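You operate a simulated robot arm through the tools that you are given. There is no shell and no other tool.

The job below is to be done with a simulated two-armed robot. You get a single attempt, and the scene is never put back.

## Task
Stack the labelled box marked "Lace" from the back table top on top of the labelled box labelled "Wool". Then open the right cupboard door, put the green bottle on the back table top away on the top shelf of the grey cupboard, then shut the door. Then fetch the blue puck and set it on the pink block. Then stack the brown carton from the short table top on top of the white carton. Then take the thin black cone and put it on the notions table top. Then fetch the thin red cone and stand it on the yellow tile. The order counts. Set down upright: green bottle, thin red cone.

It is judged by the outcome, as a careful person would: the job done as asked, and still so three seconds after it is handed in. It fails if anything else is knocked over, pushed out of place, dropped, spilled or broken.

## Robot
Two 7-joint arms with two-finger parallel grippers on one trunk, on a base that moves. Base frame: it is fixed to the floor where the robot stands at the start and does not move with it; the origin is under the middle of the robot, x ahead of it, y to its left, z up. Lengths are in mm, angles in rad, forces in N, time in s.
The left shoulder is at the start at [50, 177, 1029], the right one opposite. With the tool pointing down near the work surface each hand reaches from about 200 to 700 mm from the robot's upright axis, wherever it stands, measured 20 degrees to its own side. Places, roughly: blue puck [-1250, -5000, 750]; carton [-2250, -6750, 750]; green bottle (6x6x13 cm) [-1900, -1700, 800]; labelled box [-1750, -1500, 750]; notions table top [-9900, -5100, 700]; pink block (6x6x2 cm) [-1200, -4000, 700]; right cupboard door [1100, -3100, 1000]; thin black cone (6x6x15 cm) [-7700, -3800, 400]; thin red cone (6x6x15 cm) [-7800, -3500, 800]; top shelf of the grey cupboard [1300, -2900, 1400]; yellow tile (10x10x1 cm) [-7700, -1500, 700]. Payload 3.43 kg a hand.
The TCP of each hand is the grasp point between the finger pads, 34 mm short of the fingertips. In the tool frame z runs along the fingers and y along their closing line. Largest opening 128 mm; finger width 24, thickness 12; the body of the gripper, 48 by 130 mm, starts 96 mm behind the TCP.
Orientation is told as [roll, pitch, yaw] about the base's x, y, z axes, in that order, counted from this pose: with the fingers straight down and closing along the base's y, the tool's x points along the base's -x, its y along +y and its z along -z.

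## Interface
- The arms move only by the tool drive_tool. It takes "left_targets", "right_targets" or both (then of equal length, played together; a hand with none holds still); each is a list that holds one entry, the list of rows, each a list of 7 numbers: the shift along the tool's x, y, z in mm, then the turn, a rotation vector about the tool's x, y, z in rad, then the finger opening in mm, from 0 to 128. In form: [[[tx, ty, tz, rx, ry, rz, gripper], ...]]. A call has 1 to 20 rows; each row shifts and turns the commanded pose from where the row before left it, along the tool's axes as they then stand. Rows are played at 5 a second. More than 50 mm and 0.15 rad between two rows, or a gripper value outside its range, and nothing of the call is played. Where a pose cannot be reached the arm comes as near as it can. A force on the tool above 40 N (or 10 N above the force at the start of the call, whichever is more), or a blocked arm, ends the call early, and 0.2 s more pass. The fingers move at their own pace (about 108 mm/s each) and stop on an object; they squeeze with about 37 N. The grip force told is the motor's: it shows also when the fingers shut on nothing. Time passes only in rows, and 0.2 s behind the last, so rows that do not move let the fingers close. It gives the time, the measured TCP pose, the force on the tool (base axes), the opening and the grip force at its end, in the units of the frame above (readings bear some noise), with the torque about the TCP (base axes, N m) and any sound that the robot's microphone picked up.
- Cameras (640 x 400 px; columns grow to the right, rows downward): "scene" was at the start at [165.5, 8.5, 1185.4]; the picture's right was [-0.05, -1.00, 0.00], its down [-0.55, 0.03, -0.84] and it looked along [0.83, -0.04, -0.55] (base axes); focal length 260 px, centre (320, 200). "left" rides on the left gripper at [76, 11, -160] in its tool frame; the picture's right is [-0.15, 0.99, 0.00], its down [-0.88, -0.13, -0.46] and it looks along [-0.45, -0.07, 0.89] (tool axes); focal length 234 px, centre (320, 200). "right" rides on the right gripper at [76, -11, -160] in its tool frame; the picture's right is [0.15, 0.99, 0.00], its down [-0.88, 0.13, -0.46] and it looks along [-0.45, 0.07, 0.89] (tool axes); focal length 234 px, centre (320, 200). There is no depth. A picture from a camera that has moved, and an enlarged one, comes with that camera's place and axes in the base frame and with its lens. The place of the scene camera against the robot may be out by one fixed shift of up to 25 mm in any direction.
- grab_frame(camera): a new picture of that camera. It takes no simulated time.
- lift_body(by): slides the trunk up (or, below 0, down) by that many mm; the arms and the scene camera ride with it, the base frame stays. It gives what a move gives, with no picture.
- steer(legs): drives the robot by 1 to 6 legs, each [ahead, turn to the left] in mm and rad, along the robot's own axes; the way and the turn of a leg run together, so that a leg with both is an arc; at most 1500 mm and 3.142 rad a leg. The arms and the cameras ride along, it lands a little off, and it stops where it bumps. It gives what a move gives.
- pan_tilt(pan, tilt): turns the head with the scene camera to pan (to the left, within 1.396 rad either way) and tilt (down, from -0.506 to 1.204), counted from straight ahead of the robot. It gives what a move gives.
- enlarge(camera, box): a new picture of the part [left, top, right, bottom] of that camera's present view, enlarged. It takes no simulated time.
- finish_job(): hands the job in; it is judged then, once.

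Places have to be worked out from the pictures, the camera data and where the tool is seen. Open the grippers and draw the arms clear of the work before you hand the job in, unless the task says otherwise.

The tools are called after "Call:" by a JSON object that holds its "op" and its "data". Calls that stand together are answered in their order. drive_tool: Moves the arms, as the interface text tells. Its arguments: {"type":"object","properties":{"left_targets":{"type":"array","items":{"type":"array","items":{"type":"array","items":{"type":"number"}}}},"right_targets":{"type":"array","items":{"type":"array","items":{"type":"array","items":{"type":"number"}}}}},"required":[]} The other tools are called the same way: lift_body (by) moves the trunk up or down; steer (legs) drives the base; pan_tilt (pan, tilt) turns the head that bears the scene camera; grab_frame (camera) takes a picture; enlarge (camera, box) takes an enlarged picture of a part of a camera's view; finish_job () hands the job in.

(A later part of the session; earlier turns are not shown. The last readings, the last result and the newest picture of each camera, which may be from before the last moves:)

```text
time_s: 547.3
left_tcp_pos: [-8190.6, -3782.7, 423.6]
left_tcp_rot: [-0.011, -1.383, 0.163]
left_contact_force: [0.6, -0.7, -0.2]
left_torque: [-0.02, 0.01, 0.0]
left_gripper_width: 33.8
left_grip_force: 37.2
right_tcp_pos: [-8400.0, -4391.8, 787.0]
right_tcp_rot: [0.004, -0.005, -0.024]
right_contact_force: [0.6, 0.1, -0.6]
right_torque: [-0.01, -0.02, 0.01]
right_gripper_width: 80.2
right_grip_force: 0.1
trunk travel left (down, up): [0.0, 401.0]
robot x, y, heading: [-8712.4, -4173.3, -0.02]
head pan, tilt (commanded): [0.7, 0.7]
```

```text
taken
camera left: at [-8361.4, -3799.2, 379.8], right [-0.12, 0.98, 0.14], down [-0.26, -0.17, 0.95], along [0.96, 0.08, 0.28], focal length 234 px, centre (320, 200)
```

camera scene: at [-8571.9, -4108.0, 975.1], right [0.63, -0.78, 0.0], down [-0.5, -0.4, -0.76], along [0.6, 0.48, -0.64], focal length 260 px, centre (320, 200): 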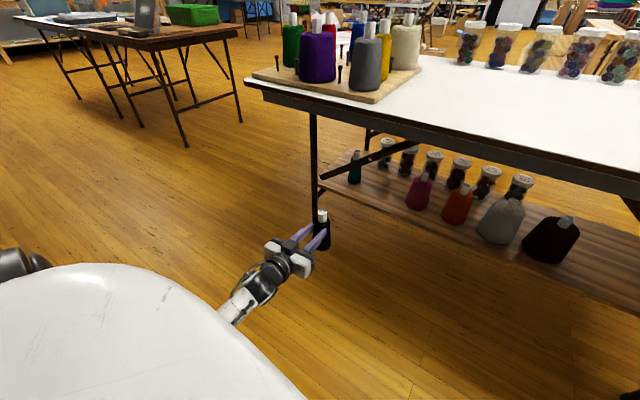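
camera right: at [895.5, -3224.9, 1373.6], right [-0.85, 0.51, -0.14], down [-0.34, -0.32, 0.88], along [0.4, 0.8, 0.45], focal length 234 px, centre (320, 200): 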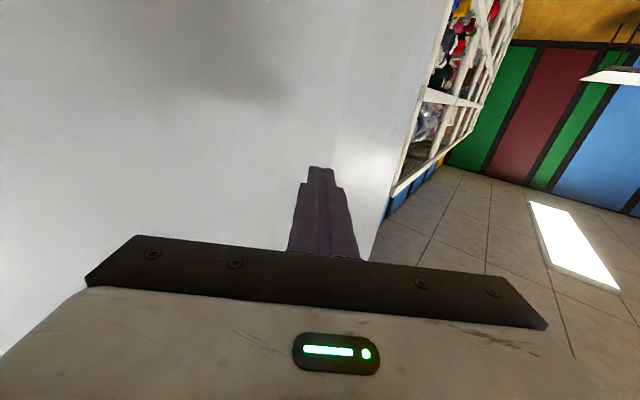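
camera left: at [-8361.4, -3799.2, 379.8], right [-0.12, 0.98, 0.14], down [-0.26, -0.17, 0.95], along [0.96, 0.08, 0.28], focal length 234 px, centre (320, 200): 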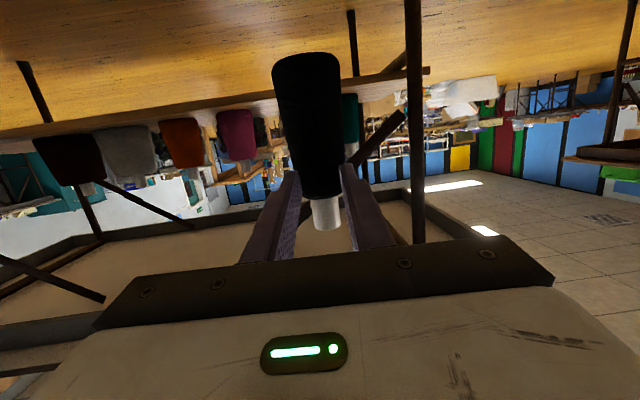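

I have the thin black cone. I'll raise the trunk and turn toward the notions table in the south-west.

Call:
{"op": "lift_body", "data": {"by": 395}}

Call:
{"op": "steer", "data": {"legs": [[0, -2.4]]}}

Call:
{"op": "pan_tilt", "data": {"pan": 0.0, "tilt": 0.4}}

Call:
{"op": "grab_frame", "data": {"camera": "scene"}}

Call:
{"op": "grab_frame", "data": {"camera": "left"}}

```text
time_s: 551.1
left_tcp_pos: [-8192.2, -3783.1, 819.2]
left_tcp_rot: [-0.011, -1.383, 0.162]
left_contact_force: [0.5, -1.5, -1.1]
left_torque: [-0.02, 0.03, 0.02]
left_gripper_width: 32.8
left_grip_force: 37.3
right_tcp_pos: [-8398.4, -4392.1, 1182.2]
right_tcp_rot: [0.006, -0.003, -0.022]
right_contact_force: [-1.1, 0.0, 1.4]
right_torque: [-0.01, -0.01, -0.01]
right_gripper_width: 79.8
right_grip_force: 0.1
trunk travel left (down, up): [-395.0, 6.0]
robot x, y, heading: [-8715.6, -4171.4, -0.023]
head pan, tilt (commanded): [0.7, 0.7]
```

```text
time_s: 557.1
left_tcp_pos: [-8827.6, -4815.0, 819.0]
left_tcp_rot: [-0.01, -1.382, -2.224]
left_contact_force: [-0.2, 1.0, -0.4]
left_torque: [0.02, 0.01, -0.03]
left_gripper_width: 25.1
left_grip_force: 0.0
right_tcp_pos: [-9095.0, -4229.5, 1181.7]
right_tcp_rot: [0.005, -0.002, -2.403]
right_contact_force: [-0.2, 0.5, 0.3]
right_torque: [0.01, 0.0, -0.01]
right_gripper_width: 79.8
right_grip_force: 0.0
trunk travel left (down, up): [-395.0, 6.0]
robot x, y, heading: [-8713.9, -4172.2, -2.405]
head pan, tilt (commanded): [0.7, 0.7]
```

```text
time_s: 558.2
left_tcp_pos: [-8826.8, -4814.9, 820.0]
left_tcp_rot: [-0.011, -1.382, -2.224]
left_contact_force: [0.3, -0.1, -0.5]
left_torque: [-0.03, -0.03, 0.01]
left_gripper_width: 24.8
left_grip_force: 0.1
right_tcp_pos: [-9094.6, -4230.1, 1181.9]
right_tcp_rot: [0.007, -0.003, -2.406]
right_contact_force: [0.4, -0.2, 0.0]
right_torque: [0.01, 0.03, 0.03]
right_gripper_width: 80.1
right_grip_force: 0.0
trunk travel left (down, up): [-395.0, 6.0]
robot x, y, heading: [-8716.3, -4172.4, -2.409]
head pan, tilt (commanded): [0.0, 0.4]
```

```text
taken
camera scene: at [-8828.5, -4269.2, 1396.9], right [-0.67, 0.74, 0.0], down [0.29, 0.26, -0.92], along [-0.68, -0.62, -0.39], focal length 260 px, centre (320, 200)
```

scene: 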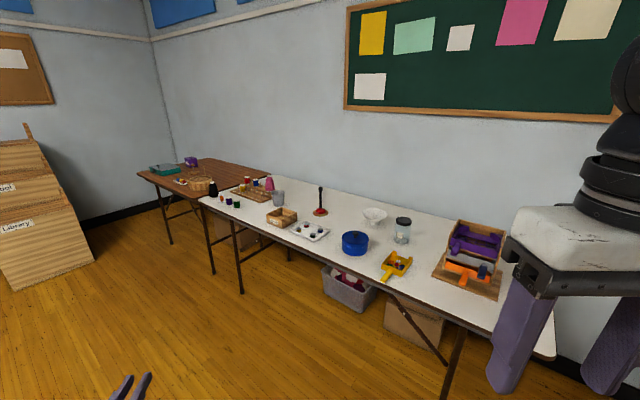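

```text
taken
camera left: at [-8712.8, -4686.8, 774.9], right [0.76, -0.63, 0.14], down [0.07, 0.3, 0.95], along [-0.64, -0.71, 0.28], focal length 234 px, centre (320, 200)
```

left: 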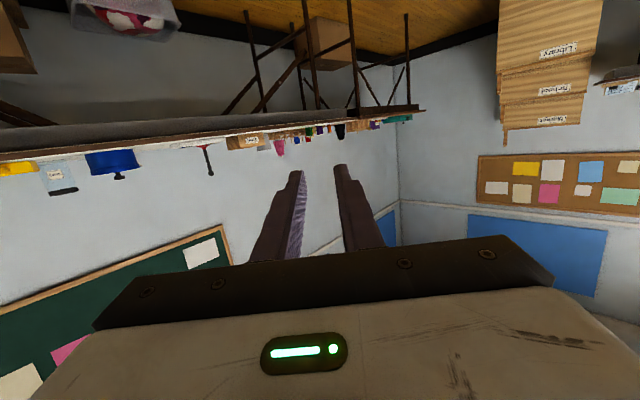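

The cone slipped out of the fingers during the turn because my closing command of 25 mm ended the squeeze. I'll look for it on the floor to the south-east.

Call:
{"op": "pan_tilt", "data": {"pan": 1.2, "tilt": 0.75}}

Call:
{"op": "grab_frame", "data": {"camera": "scene"}}

Call:
{"op": "grab_frame", "data": {"camera": "right"}}

```text
time_s: 559.6
left_tcp_pos: [-8829.0, -4813.8, 819.7]
left_tcp_rot: [-0.011, -1.383, -2.223]
left_contact_force: [0.5, 0.9, -0.3]
left_torque: [0.01, -0.03, 0.02]
left_gripper_width: 24.7
left_grip_force: 0.1
right_tcp_pos: [-9095.2, -4230.3, 1182.7]
right_tcp_rot: [0.006, -0.002, -2.406]
right_contact_force: [0.1, 0.3, -0.1]
right_torque: [0.02, 0.01, -0.02]
right_gripper_width: 80.0
right_grip_force: 0.0
trunk travel left (down, up): [-395.0, 6.0]
robot x, y, heading: [-8715.4, -4170.8, -2.407]
head pan, tilt (commanded): [1.201, 0.75]
```

```text
taken
camera scene: at [-8730.3, -4284.3, 1365.9], right [-0.93, -0.36, 0.0], down [-0.24, 0.64, -0.73], along [0.26, -0.68, -0.68], focal length 260 px, centre (320, 200)
```

scene: 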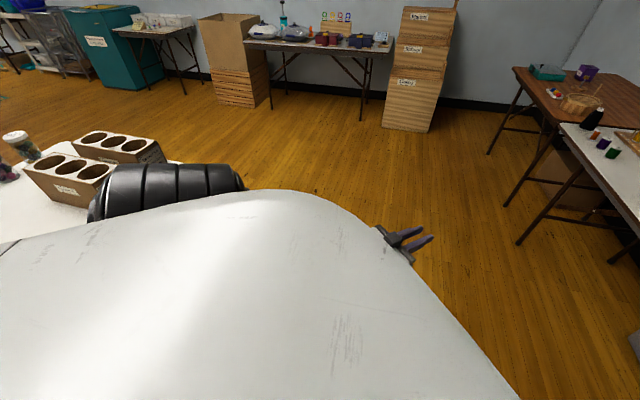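

```text
taken
camera right: at [-9046.1, -4170.2, 1340.5], right [0.77, -0.63, 0.0], down [-0.57, -0.68, 0.46], along [-0.29, -0.36, -0.89], focal length 234 px, centre (320, 200)
```

right: 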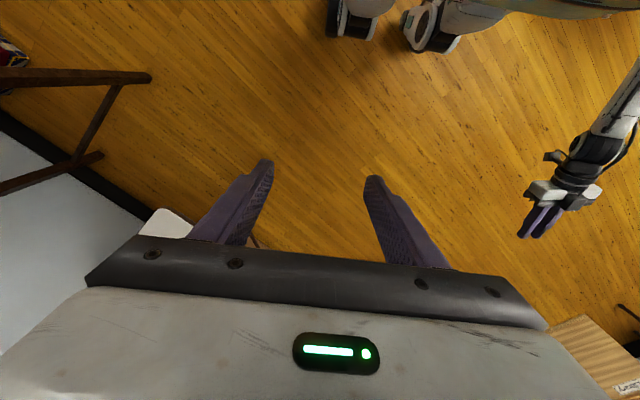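

Not in view here. I'll turn back to the left and scan the floor nearer the table.

Call:
{"op": "steer", "data": {"legs": [[0, 1.5]]}}

Call:
{"op": "pan_tilt", "data": {"pan": 0.2, "tilt": 0.75}}

Call:
{"op": "grab_frame", "data": {"camera": "scene"}}

Call:
{"op": "pan_tilt", "data": {"pan": 0.9, "tilt": 0.6}}

Call:
{"op": "grab_frame", "data": {"camera": "scene"}}

```text
time_s: 563.7
left_tcp_pos: [-8084.8, -4335.0, 819.6]
left_tcp_rot: [-0.012, -1.383, -0.73]
left_contact_force: [-0.9, 0.5, 0.1]
left_torque: [0.03, 0.0, 0.01]
left_gripper_width: 24.8
left_grip_force: 0.0
right_tcp_pos: [-8687.7, -4555.7, 1181.4]
right_tcp_rot: [0.006, -0.005, -0.914]
right_contact_force: [0.5, -0.7, -0.6]
right_torque: [0.0, -0.01, -0.02]
right_gripper_width: 80.0
right_grip_force: 0.0
trunk travel left (down, up): [-395.0, 6.0]
robot x, y, heading: [-8716.9, -4176.5, -0.916]
head pan, tilt (commanded): [1.201, 0.75]
```

```text
time_s: 564.9
left_tcp_pos: [-8083.5, -4335.9, 819.0]
left_tcp_rot: [-0.008, -1.383, -0.732]
left_contact_force: [0.4, 0.7, 0.8]
left_torque: [0.02, -0.01, 0.0]
left_gripper_width: 25.1
left_grip_force: 0.0
right_tcp_pos: [-8687.0, -4557.0, 1182.6]
right_tcp_rot: [0.004, -0.006, -0.915]
right_contact_force: [-0.5, 0.4, -1.1]
right_torque: [-0.02, 0.0, -0.02]
right_gripper_width: 79.9
right_grip_force: 0.0
trunk travel left (down, up): [-395.0, 6.0]
robot x, y, heading: [-8715.2, -4171.1, -0.914]
head pan, tilt (commanded): [0.201, 0.75]
```

```text
taken
camera scene: at [-8602.6, -4269.4, 1365.9], right [-0.65, -0.76, 0.0], down [-0.52, 0.45, -0.73], along [0.55, -0.48, -0.68], focal length 260 px, centre (320, 200)
```

scene: 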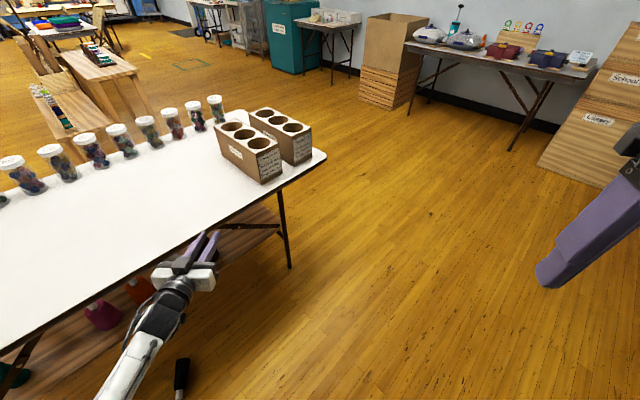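

```text
time_s: 566.0
left_tcp_pos: [-8084.5, -4336.2, 819.6]
left_tcp_rot: [-0.01, -1.386, -0.733]
left_contact_force: [0.1, 0.6, 0.4]
left_torque: [0.02, -0.03, -0.04]
left_gripper_width: 25.2
left_grip_force: 0.1
right_tcp_pos: [-8687.1, -4556.1, 1181.1]
right_tcp_rot: [0.006, -0.007, -0.914]
right_contact_force: [-0.1, 0.2, -0.9]
right_torque: [0.02, -0.01, 0.02]
right_gripper_width: 80.0
right_grip_force: 0.0
trunk travel left (down, up): [-395.0, 6.0]
robot x, y, heading: [-8716.4, -4174.1, -0.914]
head pan, tilt (commanded): [0.901, 0.6]
```

```text
taken
camera scene: at [-8576.9, -4216.5, 1378.7], right [-0.01, -1.0, 0.0], down [-0.56, 0.01, -0.82], along [0.82, -0.01, -0.57], focal length 260 px, centre (320, 200)
```

scene: 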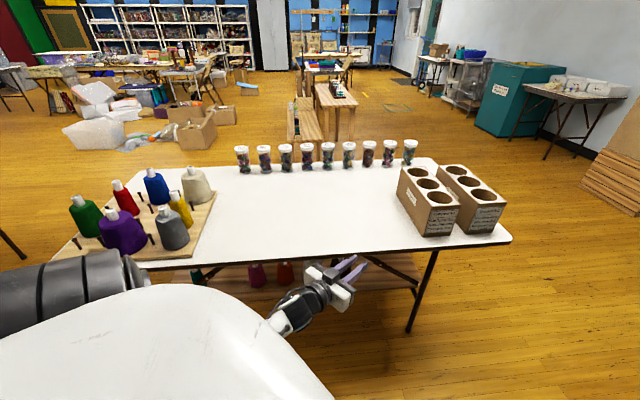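

I see it: the black cone lies on the floor at about (-7984,-4004), tip toward me, with its base half under the table edge. I'll back off a little and turn the left hand back to tool-down to pick it from the floor.

Call:
{"op": "steer", "data": {"legs": [[-150, 0], [0, 0.9]]}}

Call:
{"op": "drive_tool", "data": {"left_targets": [[[0, 0, -10, 0, 0.138, 0, 90], [0, 0, -10, 0, 0.138, 0, 90], [0, 0, -10, 0, 0.138, 0, 90], [0, 0, -10, 0, 0.138, 0, 90], [0, 0, -10, 0, 0.138, 0, 90], [0, 0, 0, 0, 0.138, 0, 90], [0, 0, 0, 0, 0.138, 0, 90], [0, 0, 0, 0, 0.138, 0, 90], [0, 0, 0, 0, 0.138, 0, 90], [0, 0, 0, 0, 0.138, 0, 90]]]}}

Call:
{"op": "pan_tilt", "data": {"pan": 0.0, "tilt": 0.6}}

Call:
{"op": "grab_frame", "data": {"camera": "scene"}}

```text
time_s: 569.7
left_tcp_pos: [-8281.2, -3666.8, 818.9]
left_tcp_rot: [-0.008, -1.384, 0.158]
left_contact_force: [-0.3, 0.5, -1.1]
left_torque: [0.0, -0.01, 0.01]
left_gripper_width: 24.7
left_grip_force: 0.0
right_tcp_pos: [-8490.3, -4275.3, 1181.5]
right_tcp_rot: [0.005, -0.006, -0.023]
right_contact_force: [0.6, 0.3, 0.3]
right_torque: [-0.02, -0.01, -0.01]
right_gripper_width: 80.0
right_grip_force: 0.1
trunk travel left (down, up): [-395.0, 6.0]
robot x, y, heading: [-8806.2, -4053.2, -0.021]
head pan, tilt (commanded): [0.901, 0.6]
```

```text
time_s: 571.9
left_tcp_pos: [-8325.2, -3674.3, 840.3]
left_tcp_rot: [-0.001, 0.0, 0.149]
left_contact_force: [-0.4, 0.6, 0.1]
left_torque: [-0.01, 0.0, -0.04]
left_gripper_width: 90.1
left_grip_force: 0.0
right_tcp_pos: [-8489.5, -4275.7, 1182.4]
right_tcp_rot: [0.005, -0.004, -0.026]
right_contact_force: [-0.3, 0.6, -0.9]
right_torque: [-0.02, 0.03, 0.0]
right_gripper_width: 80.2
right_grip_force: 0.2
trunk travel left (down, up): [-395.0, 6.0]
robot x, y, heading: [-8806.2, -4053.0, -0.028]
head pan, tilt (commanded): [0.901, 0.6]
```

```text
time_s: 573.1
left_tcp_pos: [-8324.4, -3672.8, 841.1]
left_tcp_rot: [-0.002, -0.004, 0.149]
left_contact_force: [-0.4, -0.1, -0.2]
left_torque: [0.01, -0.01, 0.02]
left_gripper_width: 89.7
left_grip_force: 0.0
right_tcp_pos: [-8491.0, -4274.9, 1183.1]
right_tcp_rot: [0.004, -0.005, -0.023]
right_contact_force: [0.1, -0.5, -0.2]
right_torque: [-0.04, -0.01, -0.05]
right_gripper_width: 79.7
right_grip_force: 0.1
trunk travel left (down, up): [-395.0, 6.0]
robot x, y, heading: [-8807.1, -4055.5, -0.026]
head pan, tilt (commanded): [0.0, 0.6]
```

```text
taken
camera scene: at [-8641.0, -4045.2, 1378.7], right [-0.02, -1.0, 0.0], down [-0.56, 0.01, -0.83], along [0.82, -0.02, -0.56], focal length 260 px, centre (320, 200)
```

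scene: 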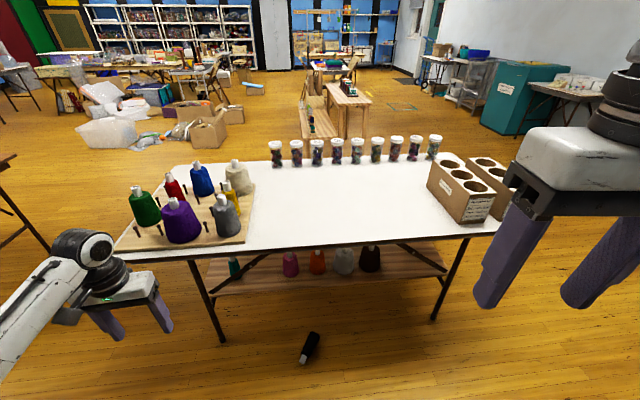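

The cone lies from its tip at (-8046,-3981) to its base at (-7911,-4045). I'll pull the left hand in, align its yaw across the cone, raise the right hand, and position the base.

Call:
{"op": "drive_tool", "data": {"left_targets": [[[44.4, -5.9, 0, 0, 0, 0, 90], [44.4, -5.9, 0, 0, 0, 0, 90], [44.4, -5.9, 0, 0, 0, 0, 90], [44.4, -5.9, 0, 0, 0, 0, 90], [44.4, -5.9, 0, 0, 0, 0, 90], [0, 0, 0, 0, 0, 0.147, 90], [0, 0, 0, 0, 0, 0.147, 90], [0, 0, 0, 0, 0, 0.147, 90], [0, 0, 0, 0, 0, 0.147, 90]]], "right_targets": [[[0, 0, -40, 0, 0, 0, 80], [0, 0, -40, 0, 0, 0, 80], [0, 0, 0, 0, 0, 0, 80], [0, 0, 0, 0, 0, 0, 80], [0, 0, 0, 0, 0, 0, 80], [0, 0, 0, 0, 0, 0, 80], [0, 0, 0, 0, 0, 0, 80], [0, 0, 0, 0, 0, 0, 80], [0, 0, 0, 0, 0, 0, 80]]]}}

Call:
{"op": "steer", "data": {"legs": [[0, -0.55], [530, 0], [0, 0.57]]}}

Call:
{"op": "grab_frame", "data": {"camera": "left"}}

```text
time_s: 575.1
left_tcp_pos: [-8539.3, -3736.0, 841.1]
left_tcp_rot: [0.001, -0.004, -0.443]
left_contact_force: [0.2, 0.4, 0.6]
left_torque: [0.01, 0.01, 0.0]
left_gripper_width: 90.0
left_grip_force: 0.1
right_tcp_pos: [-8489.5, -4275.7, 1262.1]
right_tcp_rot: [0.006, -0.006, -0.024]
right_contact_force: [0.3, -1.0, 0.2]
right_torque: [-0.01, 0.03, -0.01]
right_gripper_width: 80.1
right_grip_force: 0.1
trunk travel left (down, up): [-395.0, 6.0]
robot x, y, heading: [-8807.0, -4052.3, -0.023]
head pan, tilt (commanded): [0.0, 0.6]
```

```text
time_s: 581.2
left_tcp_pos: [-8109.3, -4007.0, 840.8]
left_tcp_rot: [0.0, -0.006, -0.406]
left_contact_force: [-0.4, 0.5, -0.4]
left_torque: [0.0, -0.01, 0.02]
left_gripper_width: 90.0
left_grip_force: 0.1
right_tcp_pos: [-8042.6, -4546.5, 1262.6]
right_tcp_rot: [0.004, -0.007, 0.008]
right_contact_force: [0.3, 0.9, -0.3]
right_torque: [-0.02, 0.01, -0.01]
right_gripper_width: 79.8
right_grip_force: 0.0
trunk travel left (down, up): [-395.0, 6.0]
robot x, y, heading: [-8360.0, -4337.3, 0.012]
head pan, tilt (commanded): [0.0, 0.6]
```

```text
taken
camera left: at [-8174.1, -3966.7, 1000.2], right [0.53, 0.85, 0.0], down [0.76, -0.47, 0.46], along [0.39, -0.24, -0.89], focal length 234 px, centre (320, 200)
```

left: 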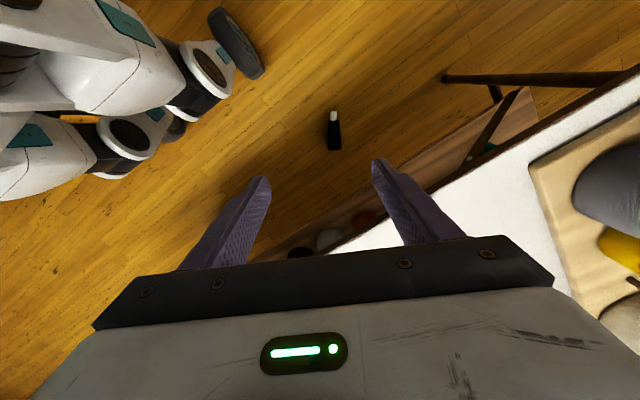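

The left camera confirms the cone: tip (-8051,-3981), base (-7913,-4053). I'll lower the trunk and hand first here, clear of the table edge, to z≈150.

Call:
{"op": "lift_body", "data": {"by": -395}}

Call:
{"op": "drive_tool", "data": {"left_targets": [[[0, 0, 45, 0, 0, 0, 90], [0, 0, 45, 0, 0, 0, 90], [0, 0, 45, 0, 0, 0, 90], [0, 0, 45, 0, 0, 0, 90], [0, 0, 45, 0, 0, 0.04, 90], [0, 0, 45, 0, 0, 0.04, 90], [0, 0, 25, 0, 0, 0, 90]]]}}

Call:
{"op": "grab_frame", "data": {"camera": "left"}}

```text
time_s: 585.0
left_tcp_pos: [-8110.1, -4008.3, 445.3]
left_tcp_rot: [0.0, -0.003, -0.405]
left_contact_force: [-0.2, 0.9, -0.2]
left_torque: [0.03, 0.0, -0.02]
left_gripper_width: 90.2
left_grip_force: 0.0
right_tcp_pos: [-8043.1, -4545.3, 868.0]
right_tcp_rot: [0.005, -0.005, 0.009]
right_contact_force: [-0.5, 0.3, 0.1]
right_torque: [0.01, 0.0, -0.01]
right_gripper_width: 80.1
right_grip_force: 0.1
trunk travel left (down, up): [0.0, 401.0]
robot x, y, heading: [-8364.7, -4333.8, 0.005]
head pan, tilt (commanded): [0.0, 0.6]
```

```text
time_s: 586.6
left_tcp_pos: [-8107.2, -4005.9, 150.5]
left_tcp_rot: [0.001, -0.003, -0.488]
left_contact_force: [0.1, -0.4, 0.7]
left_torque: [0.04, 0.0, 0.04]
left_gripper_width: 90.0
left_grip_force: 0.0
right_tcp_pos: [-8042.9, -4545.8, 868.3]
right_tcp_rot: [0.005, -0.005, 0.009]
right_contact_force: [0.7, 1.4, 0.7]
right_torque: [0.03, 0.01, 0.02]
right_gripper_width: 79.6
right_grip_force: 0.0
trunk travel left (down, up): [0.0, 401.0]
robot x, y, heading: [-8365.0, -4332.4, 0.005]
head pan, tilt (commanded): [0.0, 0.6]
```

```text
taken
camera left: at [-8169.7, -3960.7, 311.5], right [0.59, 0.8, 0.0], down [0.71, -0.53, 0.46], along [0.37, -0.27, -0.89], focal length 234 px, centre (320, 200)
```

left: 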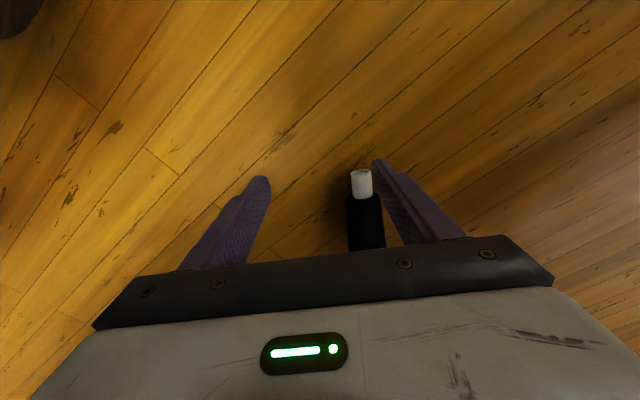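

Call:
{"op": "steer", "data": {"legs": [[132, 0]]}}

Call:
{"op": "grab_frame", "data": {"camera": "left"}}

```text
time_s: 587.9
left_tcp_pos: [-7977.1, -4006.5, 150.9]
left_tcp_rot: [-0.001, -0.003, -0.49]
left_contact_force: [-0.1, 0.5, -0.1]
left_torque: [-0.02, -0.06, 0.0]
left_gripper_width: 90.2
left_grip_force: 0.1
right_tcp_pos: [-7912.4, -4547.1, 867.8]
right_tcp_rot: [0.006, -0.005, 0.006]
right_contact_force: [-0.7, -1.0, 0.4]
right_torque: [-0.01, 0.01, -0.01]
right_gripper_width: 80.2
right_grip_force: 0.1
trunk travel left (down, up): [0.0, 401.0]
robot x, y, heading: [-8235.4, -4335.4, 0.002]
head pan, tilt (commanded): [0.0, 0.6]
```

```text
taken
camera left: at [-8038.1, -3960.4, 311.8], right [0.59, 0.8, 0.0], down [0.71, -0.53, 0.46], along [0.37, -0.27, -0.89], focal length 234 px, centre (320, 200)
```

left: 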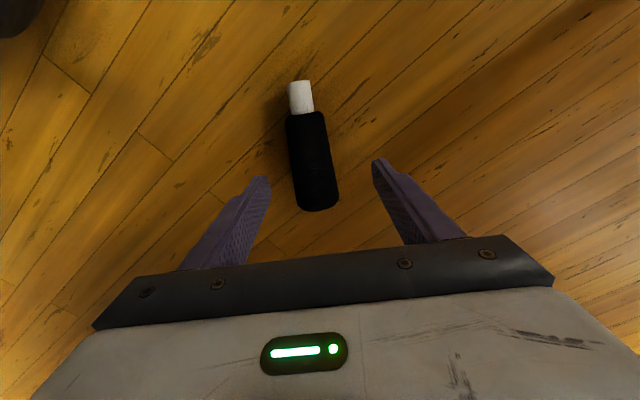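

The cone is aligned and 13 mm off to one side. I'll centre it and descend to z≈45.

Call:
{"op": "drive_tool", "data": {"left_targets": [[[-10, -13.5, 0, 0, 0, 0, 90], [0, 0, 40, 0, 0, 0, 90], [0, 0, 40, 0, 0, 0, 90], [0, 0, 22, 0, 0, 0, 90], [0, 0, 0, 0, 0, 0, 90]]]}}

Call:
{"op": "grab_frame", "data": {"camera": "left"}}

```text
time_s: 589.1
left_tcp_pos: [-7975.3, -4023.9, 50.1]
left_tcp_rot: [0.001, -0.006, -0.49]
left_contact_force: [-0.7, 0.0, -0.2]
left_torque: [0.01, 0.04, 0.01]
left_gripper_width: 90.0
left_grip_force: 0.1
right_tcp_pos: [-7911.7, -4545.9, 867.7]
right_tcp_rot: [0.005, -0.007, 0.004]
right_contact_force: [1.1, -0.2, 0.1]
right_torque: [0.01, -0.03, -0.03]
right_gripper_width: 79.9
right_grip_force: 0.1
trunk travel left (down, up): [0.0, 401.0]
robot x, y, heading: [-8235.0, -4336.2, 0.013]
head pan, tilt (commanded): [0.0, 0.6]
```

```text
taken
camera left: at [-8035.9, -3977.4, 210.4], right [0.59, 0.8, 0.0], down [0.71, -0.53, 0.46], along [0.37, -0.27, -0.89], focal length 234 px, centre (320, 200)
```

left: 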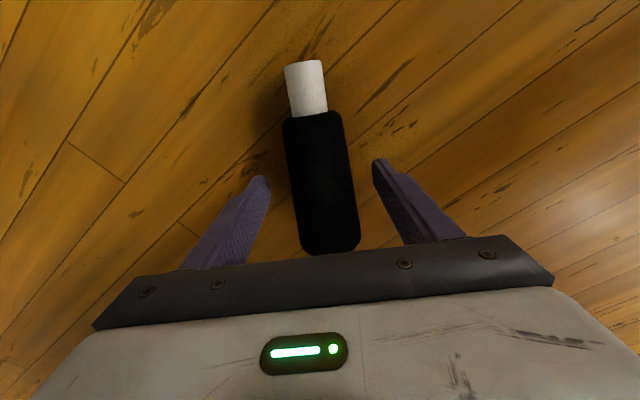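

Well centred. I'll close with a full squeeze command this time.

Call:
{"op": "drive_tool", "data": {"left_targets": [[[0, 0, 0, 0, 0, 0, 65], [0, 0, 0, 0, 0, 0, 45], [0, 0, 0, 0, 0, 0, 20], [0, 0, 0, 0, 0, 0, 0], [0, 0, 0, 0, 0, 0, 0]]]}}

Call:
{"op": "drive_tool", "data": {"left_targets": [[[0, 0, -45, 0, 0, 0, 0], [0, 0, -45, 0, 0, 0, 0], [0, 0, 0, 0, 0, 0, 0]]]}}

Call:
{"op": "grab_frame", "data": {"camera": "left"}}

```text
time_s: 590.3
left_tcp_pos: [-7975.0, -4023.6, 50.4]
left_tcp_rot: [-0.001, -0.004, -0.491]
left_contact_force: [0.0, 0.7, -0.1]
left_torque: [0.04, 0.0, 0.04]
left_gripper_width: 52.2
left_grip_force: 36.4
right_tcp_pos: [-7911.4, -4546.0, 867.6]
right_tcp_rot: [0.005, -0.005, 0.004]
right_contact_force: [-0.3, 0.2, -0.2]
right_torque: [0.01, 0.02, -0.02]
right_gripper_width: 80.2
right_grip_force: 0.0
trunk travel left (down, up): [0.0, 401.0]
robot x, y, heading: [-8232.2, -4333.6, 0.007]
head pan, tilt (commanded): [0.0, 0.6]
```

```text
time_s: 591.1
left_tcp_pos: [-7974.2, -4021.7, 140.8]
left_tcp_rot: [-0.001, -0.001, -0.488]
left_contact_force: [0.1, 0.2, -0.9]
left_torque: [0.02, 0.02, -0.01]
left_gripper_width: 52.3
left_grip_force: 37.2
right_tcp_pos: [-7911.6, -4546.4, 867.5]
right_tcp_rot: [0.005, -0.006, 0.006]
right_contact_force: [0.8, 0.8, -0.1]
right_torque: [0.01, 0.02, -0.01]
right_gripper_width: 80.1
right_grip_force: 0.0
trunk travel left (down, up): [0.0, 401.0]
robot x, y, heading: [-8233.6, -4332.6, 0.01]
head pan, tilt (commanded): [0.0, 0.6]
```

```text
taken
camera left: at [-8035.3, -3977.5, 300.4], right [0.59, 0.8, 0.0], down [0.72, -0.53, 0.46], along [0.37, -0.27, -0.89], focal length 234 px, centre (320, 200)
```

left: 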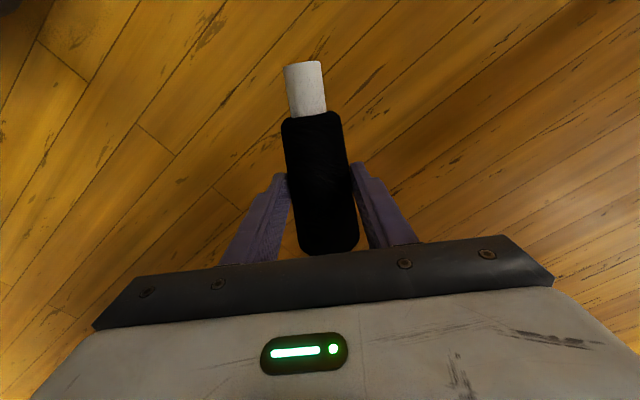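

Gripped at 52 mm with full squeeze, about 1 N. I'll back out from under the edge, raise the trunk and turn toward the notions table.

Call:
{"op": "steer", "data": {"legs": [[-330, 0]]}}

Call:
{"op": "lift_body", "data": {"by": 395}}

Call:
{"op": "drive_tool", "data": {"left_targets": [[[0, 0, -45, 0, 0, 0, 0], [0, 0, -45, 0, 0, 0, 0], [0, 0, -45, 0, 0, 0, 0], [0, 0, -45, 0, 0, 0, 0], [0, 0, -45, 0, 0, 0, 0], [0, 0, -45, 0, 0, 0, 0], [0, 0, -45, 0, 0, 0, 0], [0, 0, -45, 0, 0, 0, 0], [0, 0, -45, 0, 0, 0, 0]]]}}

Call:
{"op": "steer", "data": {"legs": [[0, -2.55]]}}

Call:
{"op": "pan_tilt", "data": {"pan": -0.2, "tilt": 0.45}}

Call:
{"op": "grab_frame", "data": {"camera": "scene"}}

```text
time_s: 593.3
left_tcp_pos: [-8305.9, -4024.3, 138.5]
left_tcp_rot: [0.0, -0.004, -0.485]
left_contact_force: [0.7, -1.0, -1.6]
left_torque: [-0.01, 0.03, 0.03]
left_gripper_width: 52.6
left_grip_force: 37.2
right_tcp_pos: [-8243.0, -4548.8, 867.1]
right_tcp_rot: [0.005, -0.005, 0.008]
right_contact_force: [0.2, 0.5, 0.2]
right_torque: [0.01, -0.02, -0.01]
right_gripper_width: 80.0
right_grip_force: 0.0
trunk travel left (down, up): [0.0, 401.0]
robot x, y, heading: [-8565.6, -4337.0, 0.013]
head pan, tilt (commanded): [0.0, 0.6]
```

```text
time_s: 597.1
left_tcp_pos: [-8305.5, -4025.4, 534.8]
left_tcp_rot: [-0.001, -0.004, -0.486]
left_contact_force: [0.1, -0.1, -0.3]
left_torque: [-0.01, -0.01, -0.01]
left_gripper_width: 52.2
left_grip_force: 37.0
right_tcp_pos: [-8243.7, -4547.3, 1263.4]
right_tcp_rot: [0.004, -0.005, 0.009]
right_contact_force: [0.2, -0.6, 0.1]
right_torque: [0.0, 0.05, -0.01]
right_gripper_width: 80.1
right_grip_force: 0.1
trunk travel left (down, up): [-395.0, 6.0]
robot x, y, heading: [-8572.2, -4337.5, 0.006]
head pan, tilt (commanded): [0.0, 0.6]
```

```text
time_s: 599.1
left_tcp_pos: [-8306.3, -4026.7, 942.3]
left_tcp_rot: [-0.002, -0.002, -0.487]
left_contact_force: [-0.7, 0.1, -0.2]
left_torque: [0.02, -0.04, 0.0]
left_gripper_width: 52.4
left_grip_force: 37.1
right_tcp_pos: [-8243.0, -4547.7, 1262.7]
right_tcp_rot: [0.006, -0.003, 0.009]
right_contact_force: [0.6, -0.3, 0.1]
right_torque: [0.01, 0.03, -0.02]
right_gripper_width: 80.1
right_grip_force: 0.1
trunk travel left (down, up): [-395.0, 6.0]
robot x, y, heading: [-8567.6, -4339.0, 0.009]
head pan, tilt (commanded): [0.0, 0.6]
```

```text
time_s: 605.5
left_tcp_pos: [-8601.6, -4737.9, 939.7]
left_tcp_rot: [-0.002, -0.002, -3.02]
left_contact_force: [-0.6, 0.0, -0.7]
left_torque: [-0.02, 0.0, -0.01]
left_gripper_width: 51.4
left_grip_force: 36.8
right_tcp_pos: [-8951.0, -4347.1, 1263.2]
right_tcp_rot: [0.006, -0.005, -2.523]
right_contact_force: [0.2, -0.8, 0.2]
right_torque: [-0.02, 0.02, -0.02]
right_gripper_width: 79.9
right_grip_force: 0.0
trunk travel left (down, up): [-395.0, 6.0]
robot x, y, heading: [-8566.6, -4333.6, -2.521]
head pan, tilt (commanded): [0.0, 0.6]
```

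```text
time_s: 606.2
left_tcp_pos: [-8600.5, -4738.7, 940.7]
left_tcp_rot: [-0.003, -0.003, -3.019]
left_contact_force: [-1.5, 0.9, -0.4]
left_torque: [0.0, -0.01, -0.02]
left_gripper_width: 51.3
left_grip_force: 37.1
right_tcp_pos: [-8951.4, -4347.5, 1262.5]
right_tcp_rot: [0.006, -0.005, -2.524]
right_contact_force: [0.5, -0.5, -0.3]
right_torque: [-0.04, -0.01, -0.01]
right_gripper_width: 79.8
right_grip_force: 0.1
trunk travel left (down, up): [-395.0, 6.0]
robot x, y, heading: [-8565.9, -4338.3, -2.525]
head pan, tilt (commanded): [-0.201, 0.45]
```

```text
taken
camera scene: at [-8700.0, -4401.0, 1392.2], right [-0.41, 0.91, 0.0], down [0.4, 0.18, -0.9], along [-0.82, -0.36, -0.44], focal length 260 px, centre (320, 200)
```

scene: 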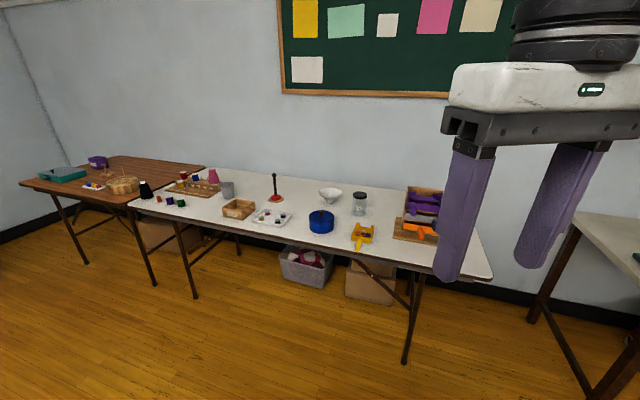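

Still held. The white table along the wall is the notions table. I'll enlarge to choose a free spot near its front.

Call:
{"op": "enlarge", "data": {"camera": "scene", "box": [130, 150, 480, 290]}}

```text
1.83 times, centred on (305, 220) of scene
camera zoom: at [-8700.0, -4401.0, 1392.2], right [-0.41, 0.91, 0.0], down [0.4, 0.18, -0.9], along [-0.82, -0.36, -0.44], focal length 475 px, centre (347, 163)
```

zoom: 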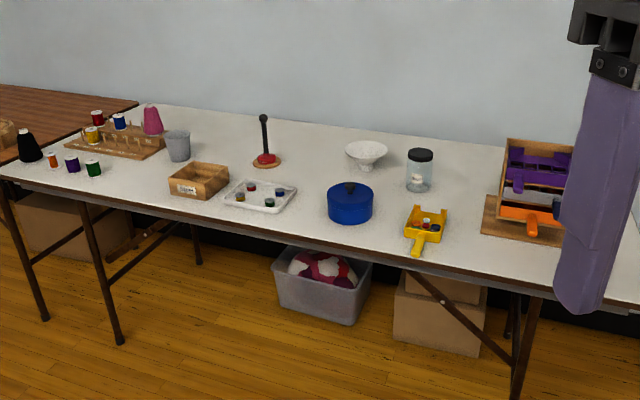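

I'll use the free gap at the table's left front, around (-9575,-5490), between the small spools and the wooden basket. I'll drive there and face the table squarely (heading ≈ -2.95).

Call:
{"op": "steer", "data": {"legs": [[0, 0.498], [980, 0], [0, -0.92]]}}

Call:
{"op": "pan_tilt", "data": {"pan": 0.15, "tilt": 0.6}}

Call:
{"op": "grab_frame", "data": {"camera": "scene"}}

```text
time_s: 615.1
left_tcp_pos: [-9176.2, -5569.0, 940.8]
left_tcp_rot: [-0.002, -0.001, 2.848]
left_contact_force: [0.2, 0.4, -1.1]
left_torque: [-0.01, -0.02, 0.0]
left_gripper_width: 51.5
left_grip_force: 37.1
right_tcp_pos: [-9338.9, -5070.0, 1262.7]
right_tcp_rot: [0.005, -0.005, -2.937]
right_contact_force: [-0.6, 0.3, 0.8]
right_torque: [-0.01, 0.0, 0.03]
right_gripper_width: 80.2
right_grip_force: 0.1
trunk travel left (down, up): [-395.0, 6.0]
robot x, y, heading: [-8981.3, -5215.3, -2.94]
head pan, tilt (commanded): [-0.201, 0.45]
```

```text
time_s: 615.9
left_tcp_pos: [-9176.0, -5569.8, 940.5]
left_tcp_rot: [-0.003, 0.0, 2.848]
left_contact_force: [0.4, 0.2, -1.5]
left_torque: [-0.01, -0.03, 0.0]
left_gripper_width: 51.4
left_grip_force: 37.0
right_tcp_pos: [-9339.8, -5070.0, 1263.5]
right_tcp_rot: [0.005, -0.004, -2.936]
right_contact_force: [0.5, 0.5, 0.0]
right_torque: [0.0, 0.0, 0.01]
right_gripper_width: 79.9
right_grip_force: 0.1
trunk travel left (down, up): [-395.0, 6.0]
robot x, y, heading: [-8979.5, -5216.8, -2.939]
head pan, tilt (commanded): [0.15, 0.6]
```

```text
taken
camera scene: at [-9126.4, -5247.3, 1378.8], right [-0.35, 0.94, 0.0], down [0.53, 0.2, -0.83], along [-0.77, -0.29, -0.56], focal length 260 px, centre (320, 200)
```

scene: 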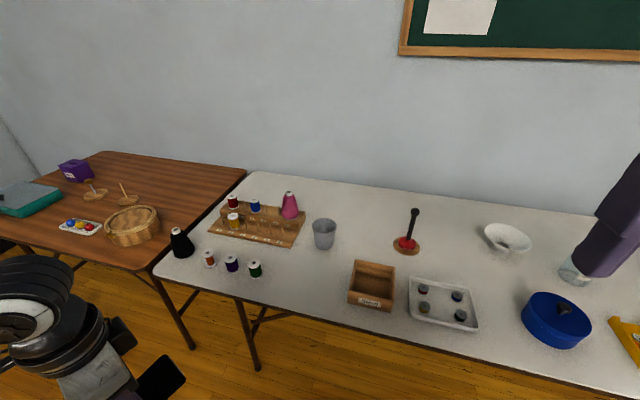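

The gap centre around (-9600,-5520) is clear: the bucket, spools and basket are all 75 mm or more away. I'll turn the hand so the cone points across the edge, roll forward 250 mm and bring the hand over the spot.

Call:
{"op": "drive_tool", "data": {"left_targets": [[[0, 0, 0, 0, 0, -0.124, 0], [0, 0, 0, 0, 0, -0.124, 0], [0, 0, 0, 0, 0, -0.124, 0], [0, 0, 0, 0, 0, -0.124, 0], [-31, -27, 0, 0, 0, 0, 0], [-31, -27, 0, 0, 0, 0, 0], [-31, -27, 0, 0, 0, 0, 0], [-31, -27, 0, 0, 0, 0, 0], [-31, -27, 0, 0, 0, 0, 0]]]}}

Call:
{"op": "steer", "data": {"legs": [[250, 0]]}}

Call:
{"op": "grab_frame", "data": {"camera": "left"}}

Call:
{"op": "grab_frame", "data": {"camera": "scene"}}

```text
time_s: 617.9
left_tcp_pos: [-9356.0, -5467.8, 937.5]
left_tcp_rot: [0.0, -0.001, -2.938]
left_contact_force: [1.4, -0.1, -1.5]
left_torque: [0.01, -0.02, -0.01]
left_gripper_width: 51.4
left_grip_force: 36.8
right_tcp_pos: [-9338.7, -5069.0, 1263.2]
right_tcp_rot: [0.005, -0.003, -2.938]
right_contact_force: [-0.1, 0.3, 0.4]
right_torque: [0.01, 0.0, -0.03]
right_gripper_width: 80.1
right_grip_force: 0.1
trunk travel left (down, up): [-395.0, 6.0]
robot x, y, heading: [-8978.7, -5215.0, -2.937]
head pan, tilt (commanded): [0.15, 0.6]
```

```text
time_s: 619.7
left_tcp_pos: [-9600.5, -5517.2, 938.1]
left_tcp_rot: [-0.003, 0.0, -2.938]
left_contact_force: [0.3, 0.0, -1.0]
left_torque: [0.0, -0.01, -0.03]
left_gripper_width: 51.5
left_grip_force: 36.4
right_tcp_pos: [-9584.5, -5120.2, 1262.0]
right_tcp_rot: [0.006, -0.003, -2.94]
right_contact_force: [-0.1, 0.0, -0.5]
right_torque: [0.02, -0.03, -0.01]
right_gripper_width: 79.9
right_grip_force: 0.0
trunk travel left (down, up): [-395.0, 6.0]
robot x, y, heading: [-9223.5, -5264.0, -2.937]
head pan, tilt (commanded): [0.15, 0.6]
```

```text
taken
camera left: at [-9522.9, -5513.8, 1098.2], right [0.06, -1.0, 0.0], down [-0.89, -0.05, 0.46], along [-0.45, -0.02, -0.89], focal length 234 px, centre (320, 200)
```

left: 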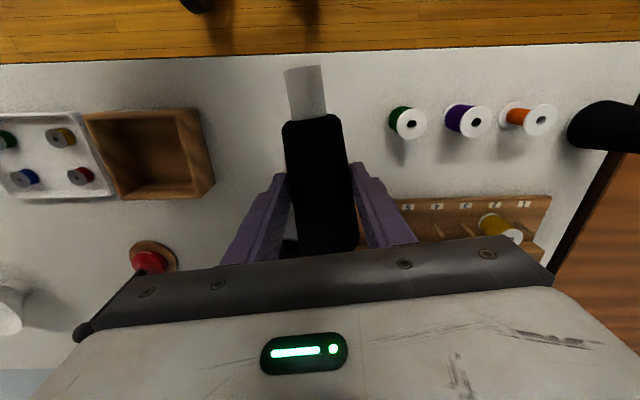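

```text
taken
camera scene: at [-9371.2, -5297.6, 1378.6], right [-0.35, 0.94, 0.0], down [0.53, 0.2, -0.82], along [-0.77, -0.28, -0.57], focal length 260 px, centre (320, 200)
```

scene: 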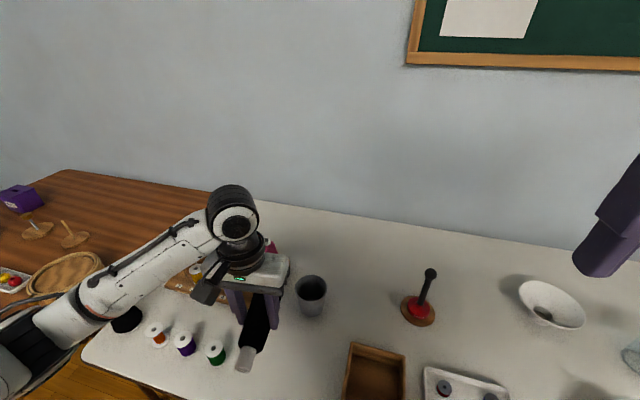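

The landing spot below is free, about 50 mm inside the edge. I'll lower the cone toward the table.

Call:
{"op": "drive_tool", "data": {"left_targets": [[[-6, 0, 40, 0, 0, 0, 0], [0, 0, 40, 0, 0, 0, 0], [0, 0, 40, 0, 0, 0, 0], [0, 0, 25, 0, 0, 0, 0], [0, 0, 0, 0, 0, 0, 0]]]}}

Call:
{"op": "grab_frame", "data": {"camera": "left"}}

Call:
{"op": "enlarge", "data": {"camera": "scene", "box": [140, 240, 360, 400]}}

```text
time_s: 620.9
left_tcp_pos: [-9604.8, -5517.2, 793.4]
left_tcp_rot: [-0.002, 0.001, -2.939]
left_contact_force: [-0.9, 0.4, -1.3]
left_torque: [-0.01, 0.03, -0.01]
left_gripper_width: 51.7
left_grip_force: 37.0
right_tcp_pos: [-9582.8, -5120.2, 1262.3]
right_tcp_rot: [0.005, -0.006, -2.94]
right_contact_force: [0.6, -0.1, 0.4]
right_torque: [-0.01, 0.0, 0.0]
right_gripper_width: 79.9
right_grip_force: 0.1
trunk travel left (down, up): [-395.0, 6.0]
robot x, y, heading: [-9226.5, -5263.5, -2.935]
head pan, tilt (commanded): [0.15, 0.6]
```

```text
taken
camera left: at [-9526.2, -5514.3, 953.8], right [0.05, -1.0, 0.0], down [-0.89, -0.05, 0.46], along [-0.46, -0.02, -0.89], focal length 234 px, centre (320, 200)
```

left: 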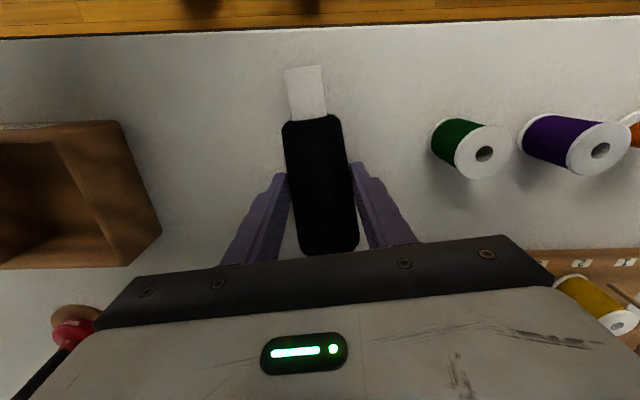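

```text
2.50 times, centred on (250, 320) of scene
camera zoom: at [-9370.5, -5297.5, 1378.7], right [-0.35, 0.94, 0.0], down [0.53, 0.2, -0.83], along [-0.77, -0.28, -0.56], focal length 649 px, centre (495, -100)
```

zoom: 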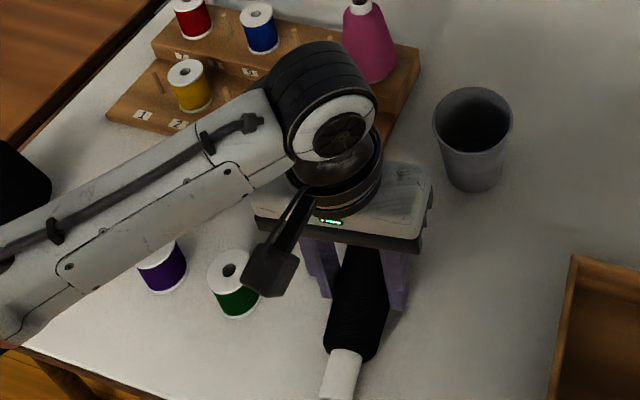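

Clear on all sides. I'll continue down in small steps until it touches.

Call:
{"op": "drive_tool", "data": {"left_targets": [[[0, 0, 6, 0, 0, 0, 0], [0, 0, 5, 0, 0, 0, 0], [0, 0, 3, 0, 0, 0, 0], [0, 0, 3, 0, 0, 0, 0], [0, 0, 0, 0, 0, 0, 0]]]}}

```text
time_s: 621.6
left_tcp_pos: [-9606.7, -5519.4, 788.5]
left_tcp_rot: [0.0, -0.007, -2.937]
left_contact_force: [9.2, -0.6, 22.2]
left_torque: [0.05, -0.14, 0.01]
left_gripper_width: 51.0
left_grip_force: 37.1
right_tcp_pos: [-9582.2, -5119.6, 1263.5]
right_tcp_rot: [0.007, -0.005, -2.936]
right_contact_force: [0.1, -0.2, 0.3]
right_torque: [-0.02, -0.02, -0.03]
right_gripper_width: 80.1
right_grip_force: 0.1
trunk travel left (down, up): [-395.0, 6.0]
robot x, y, heading: [-9223.3, -5266.6, -2.939]
head pan, tilt (commanded): [0.15, 0.6]
stopped in row 3 (left hand): the force on the tool passed its limit at 42 N (the readings are from after the stop); the commanded pose is now the measured one
```

Contact (the table is a bit higher than assumed). I'll ease up 3 mm and then open gently.

Call:
{"op": "drive_tool", "data": {"left_targets": [[[0, 0, -3, 0, 0, 0, 0], [0, 0, 0, 0, 0, 0, 0]]]}}

Call:
{"op": "drive_tool", "data": {"left_targets": [[[0, 0, 0, 0, 0, 0, 53], [0, 0, 0, 0, 0, 0, 57], [0, 0, 0, 0, 0, 0, 62], [0, 0, 0, 0, 0, 0, 70], [0, 0, 0, 0, 0, 0, 78], [0, 0, 0, 0, 0, 0, 78]]]}}

Call:
{"op": "grab_frame", "data": {"camera": "left"}}

```text
time_s: 622.2
left_tcp_pos: [-9606.4, -5518.2, 789.5]
left_tcp_rot: [-0.001, -0.005, -2.939]
left_contact_force: [-0.8, 1.5, 2.5]
left_torque: [0.07, 0.12, -0.02]
left_gripper_width: 51.0
left_grip_force: 37.4
right_tcp_pos: [-9583.0, -5120.7, 1262.1]
right_tcp_rot: [0.005, -0.004, -2.94]
right_contact_force: [-0.9, 0.5, 0.2]
right_torque: [-0.01, 0.05, -0.03]
right_gripper_width: 80.1
right_grip_force: 0.0
trunk travel left (down, up): [-395.0, 6.0]
robot x, y, heading: [-9227.0, -5263.4, -2.945]
head pan, tilt (commanded): [0.15, 0.6]
```

```text
time_s: 623.6
left_tcp_pos: [-9606.6, -5518.9, 788.8]
left_tcp_rot: [0.002, -0.005, -2.937]
left_contact_force: [0.7, -0.1, 0.1]
left_torque: [-0.01, -0.01, -0.01]
left_gripper_width: 78.3
left_grip_force: 0.0
right_tcp_pos: [-9582.5, -5120.6, 1262.4]
right_tcp_rot: [0.005, -0.006, -2.94]
right_contact_force: [-0.7, 0.4, 0.9]
right_torque: [-0.02, 0.02, 0.03]
right_gripper_width: 80.0
right_grip_force: 0.0
trunk travel left (down, up): [-395.0, 6.0]
robot x, y, heading: [-9228.8, -5262.3, -2.939]
head pan, tilt (commanded): [0.15, 0.6]
```

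```text
taken
camera left: at [-9528.0, -5514.9, 949.3], right [0.06, -1.0, 0.0], down [-0.89, -0.05, 0.46], along [-0.46, -0.03, -0.89], focal length 234 px, centre (320, 200)
```

left: 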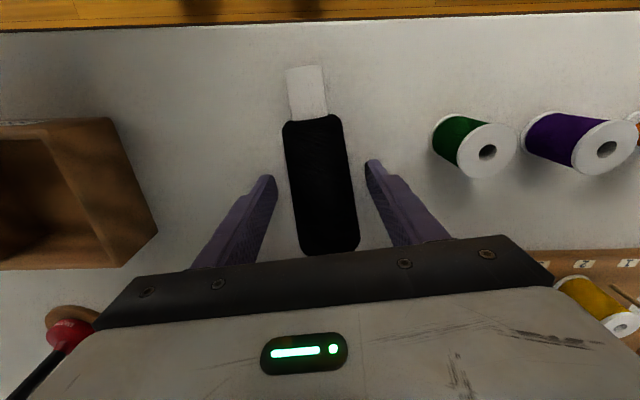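

The black cone rests on the notions table. I'll rise straight up, back off, and tuck the left hand.

Call:
{"op": "drive_tool", "data": {"left_targets": [[[0, 0, -30, 0, 0, 0, 78], [0, 0, -45, 0, 0, 0, 78], [0, 0, -45, 0, 0, 0, 78], [0, 0, -45, 0, 0, 0, 78]]]}}

Call:
{"op": "grab_frame", "data": {"camera": "left"}}

Call:
{"op": "steer", "data": {"legs": [[-330, 0]]}}

Call:
{"op": "grab_frame", "data": {"camera": "scene"}}

```text
time_s: 624.6
left_tcp_pos: [-9605.3, -5519.1, 955.1]
left_tcp_rot: [-0.001, -0.003, -2.937]
left_contact_force: [0.4, -0.7, 0.5]
left_torque: [-0.02, 0.03, 0.02]
left_gripper_width: 78.0
left_grip_force: 0.1
right_tcp_pos: [-9582.6, -5120.2, 1262.9]
right_tcp_rot: [0.006, -0.005, -2.939]
right_contact_force: [-0.1, -0.4, -0.3]
right_torque: [-0.03, 0.02, -0.03]
right_gripper_width: 80.1
right_grip_force: 0.0
trunk travel left (down, up): [-395.0, 6.0]
robot x, y, heading: [-9225.6, -5269.0, -2.941]
head pan, tilt (commanded): [0.15, 0.6]
```

```text
taken
camera left: at [-9527.9, -5513.7, 1114.9], right [0.06, -1.0, 0.0], down [-0.89, -0.05, 0.46], along [-0.46, -0.03, -0.89], focal length 234 px, centre (320, 200)
```

left: 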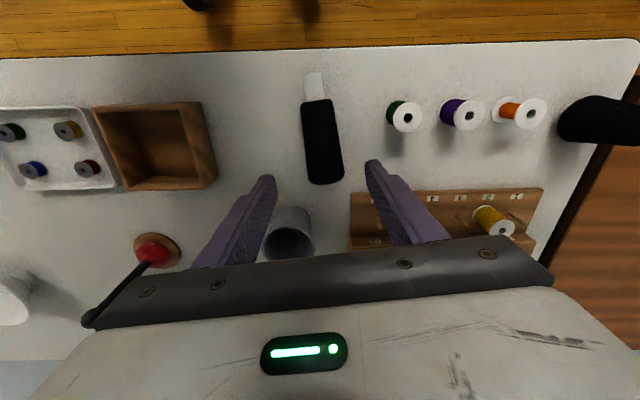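

```text
time_s: 626.7
left_tcp_pos: [-9287.7, -5454.5, 954.2]
left_tcp_rot: [0.001, -0.006, -2.933]
left_contact_force: [0.6, -0.7, 0.1]
left_torque: [0.01, 0.02, 0.0]
left_gripper_width: 77.9
left_grip_force: 0.0
right_tcp_pos: [-9265.1, -5055.4, 1262.4]
right_tcp_rot: [0.006, -0.004, -2.934]
right_contact_force: [0.8, 0.9, -0.1]
right_torque: [0.0, 0.02, 0.02]
right_gripper_width: 80.0
right_grip_force: 0.0
trunk travel left (down, up): [-395.0, 6.0]
robot x, y, heading: [-8911.8, -5201.8, -2.94]
head pan, tilt (commanded): [0.15, 0.6]
```

```text
taken
camera scene: at [-9051.6, -5232.0, 1378.8], right [-0.35, 0.94, 0.0], down [0.53, 0.2, -0.83], along [-0.77, -0.29, -0.56], focal length 260 px, centre (320, 200)
```

scene: 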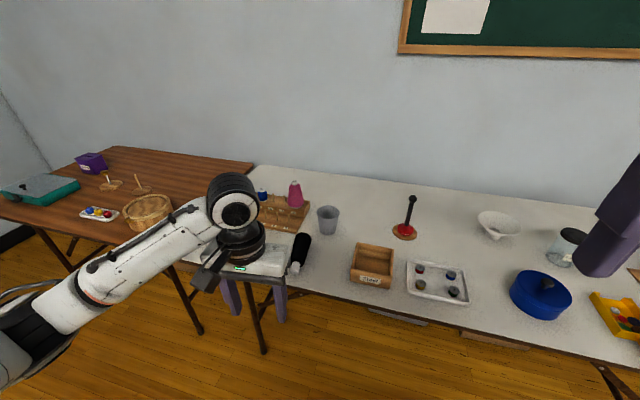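

The black cone lies steady. Now for the thin red cone: I'll drive north along the aisle to the west side of its board.

Call:
{"op": "steer", "data": {"legs": [[0, -1.89], [1500, 0], [240, 0], [0, -1.45]]}}

Call:
{"op": "pan_tilt", "data": {"pan": 0.0, "tilt": 0.5}}

Call:
{"op": "grab_frame", "data": {"camera": "scene"}}

```text
time_s: 643.7
left_tcp_pos: [-8301.4, -3265.4, 954.6]
left_tcp_rot: [0.001, -0.004, 0.031]
left_contact_force: [-0.4, -0.2, 0.1]
left_torque: [0.01, 0.0, 0.02]
left_gripper_width: 77.8
left_grip_force: 0.0
right_tcp_pos: [-8393.7, -3653.3, 1263.1]
right_tcp_rot: [0.004, -0.006, 0.03]
right_contact_force: [-0.1, -0.6, -0.9]
right_torque: [0.0, 0.02, 0.0]
right_gripper_width: 80.4
right_grip_force: 0.1
trunk travel left (down, up): [-395.0, 6.0]
robot x, y, heading: [-8721.5, -3449.4, 0.027]
head pan, tilt (commanded): [0.15, 0.6]
```

```text
time_s: 644.4
left_tcp_pos: [-8300.5, -3265.5, 952.7]
left_tcp_rot: [0.0, -0.003, 0.029]
left_contact_force: [0.1, 0.4, -0.3]
left_torque: [0.0, 0.0, 0.01]
left_gripper_width: 78.0
left_grip_force: 0.1
right_tcp_pos: [-8394.2, -3654.8, 1263.7]
right_tcp_rot: [0.004, -0.003, 0.03]
right_contact_force: [-0.4, -0.5, 0.8]
right_torque: [0.05, 0.0, 0.03]
right_gripper_width: 80.0
right_grip_force: 0.0
trunk travel left (down, up): [-395.0, 6.0]
robot x, y, heading: [-8717.6, -3443.3, 0.033]
head pan, tilt (commanded): [0.0, 0.499]
```

```text
taken
camera scene: at [-8552.3, -3431.4, 1387.8], right [0.03, -1.0, 0.0], down [-0.48, -0.01, -0.88], along [0.88, 0.03, -0.48], focal length 260 px, centre (320, 200)
```

scene: 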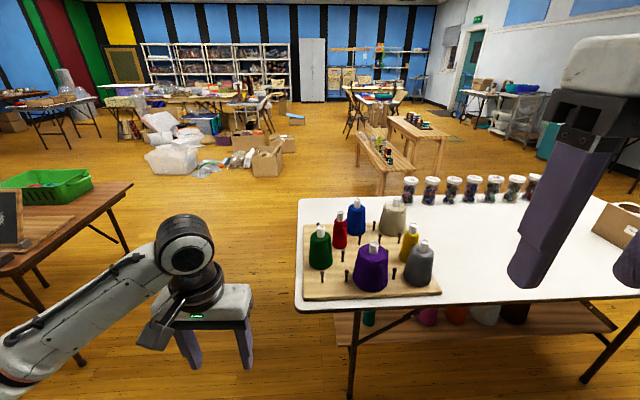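

Call:
{"op": "enlarge", "data": {"camera": "scene", "box": [290, 180, 460, 310]}}

```text
3.08 times, centred on (375, 245) of scene
camera zoom: at [-8552.3, -3431.4, 1387.8], right [0.03, -1.0, 0.0], down [-0.48, -0.01, -0.88], along [0.88, 0.03, -0.48], focal length 799 px, centre (151, 62)
```

zoom: 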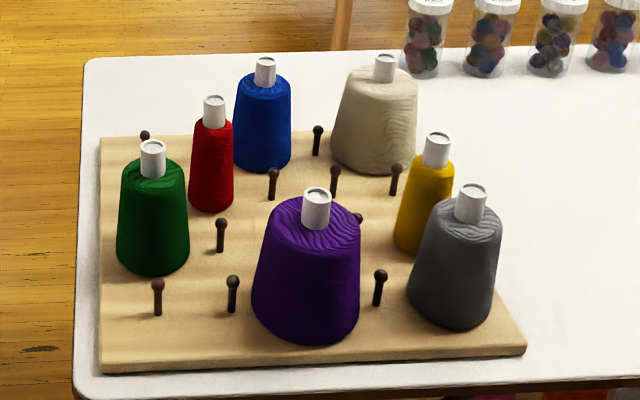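

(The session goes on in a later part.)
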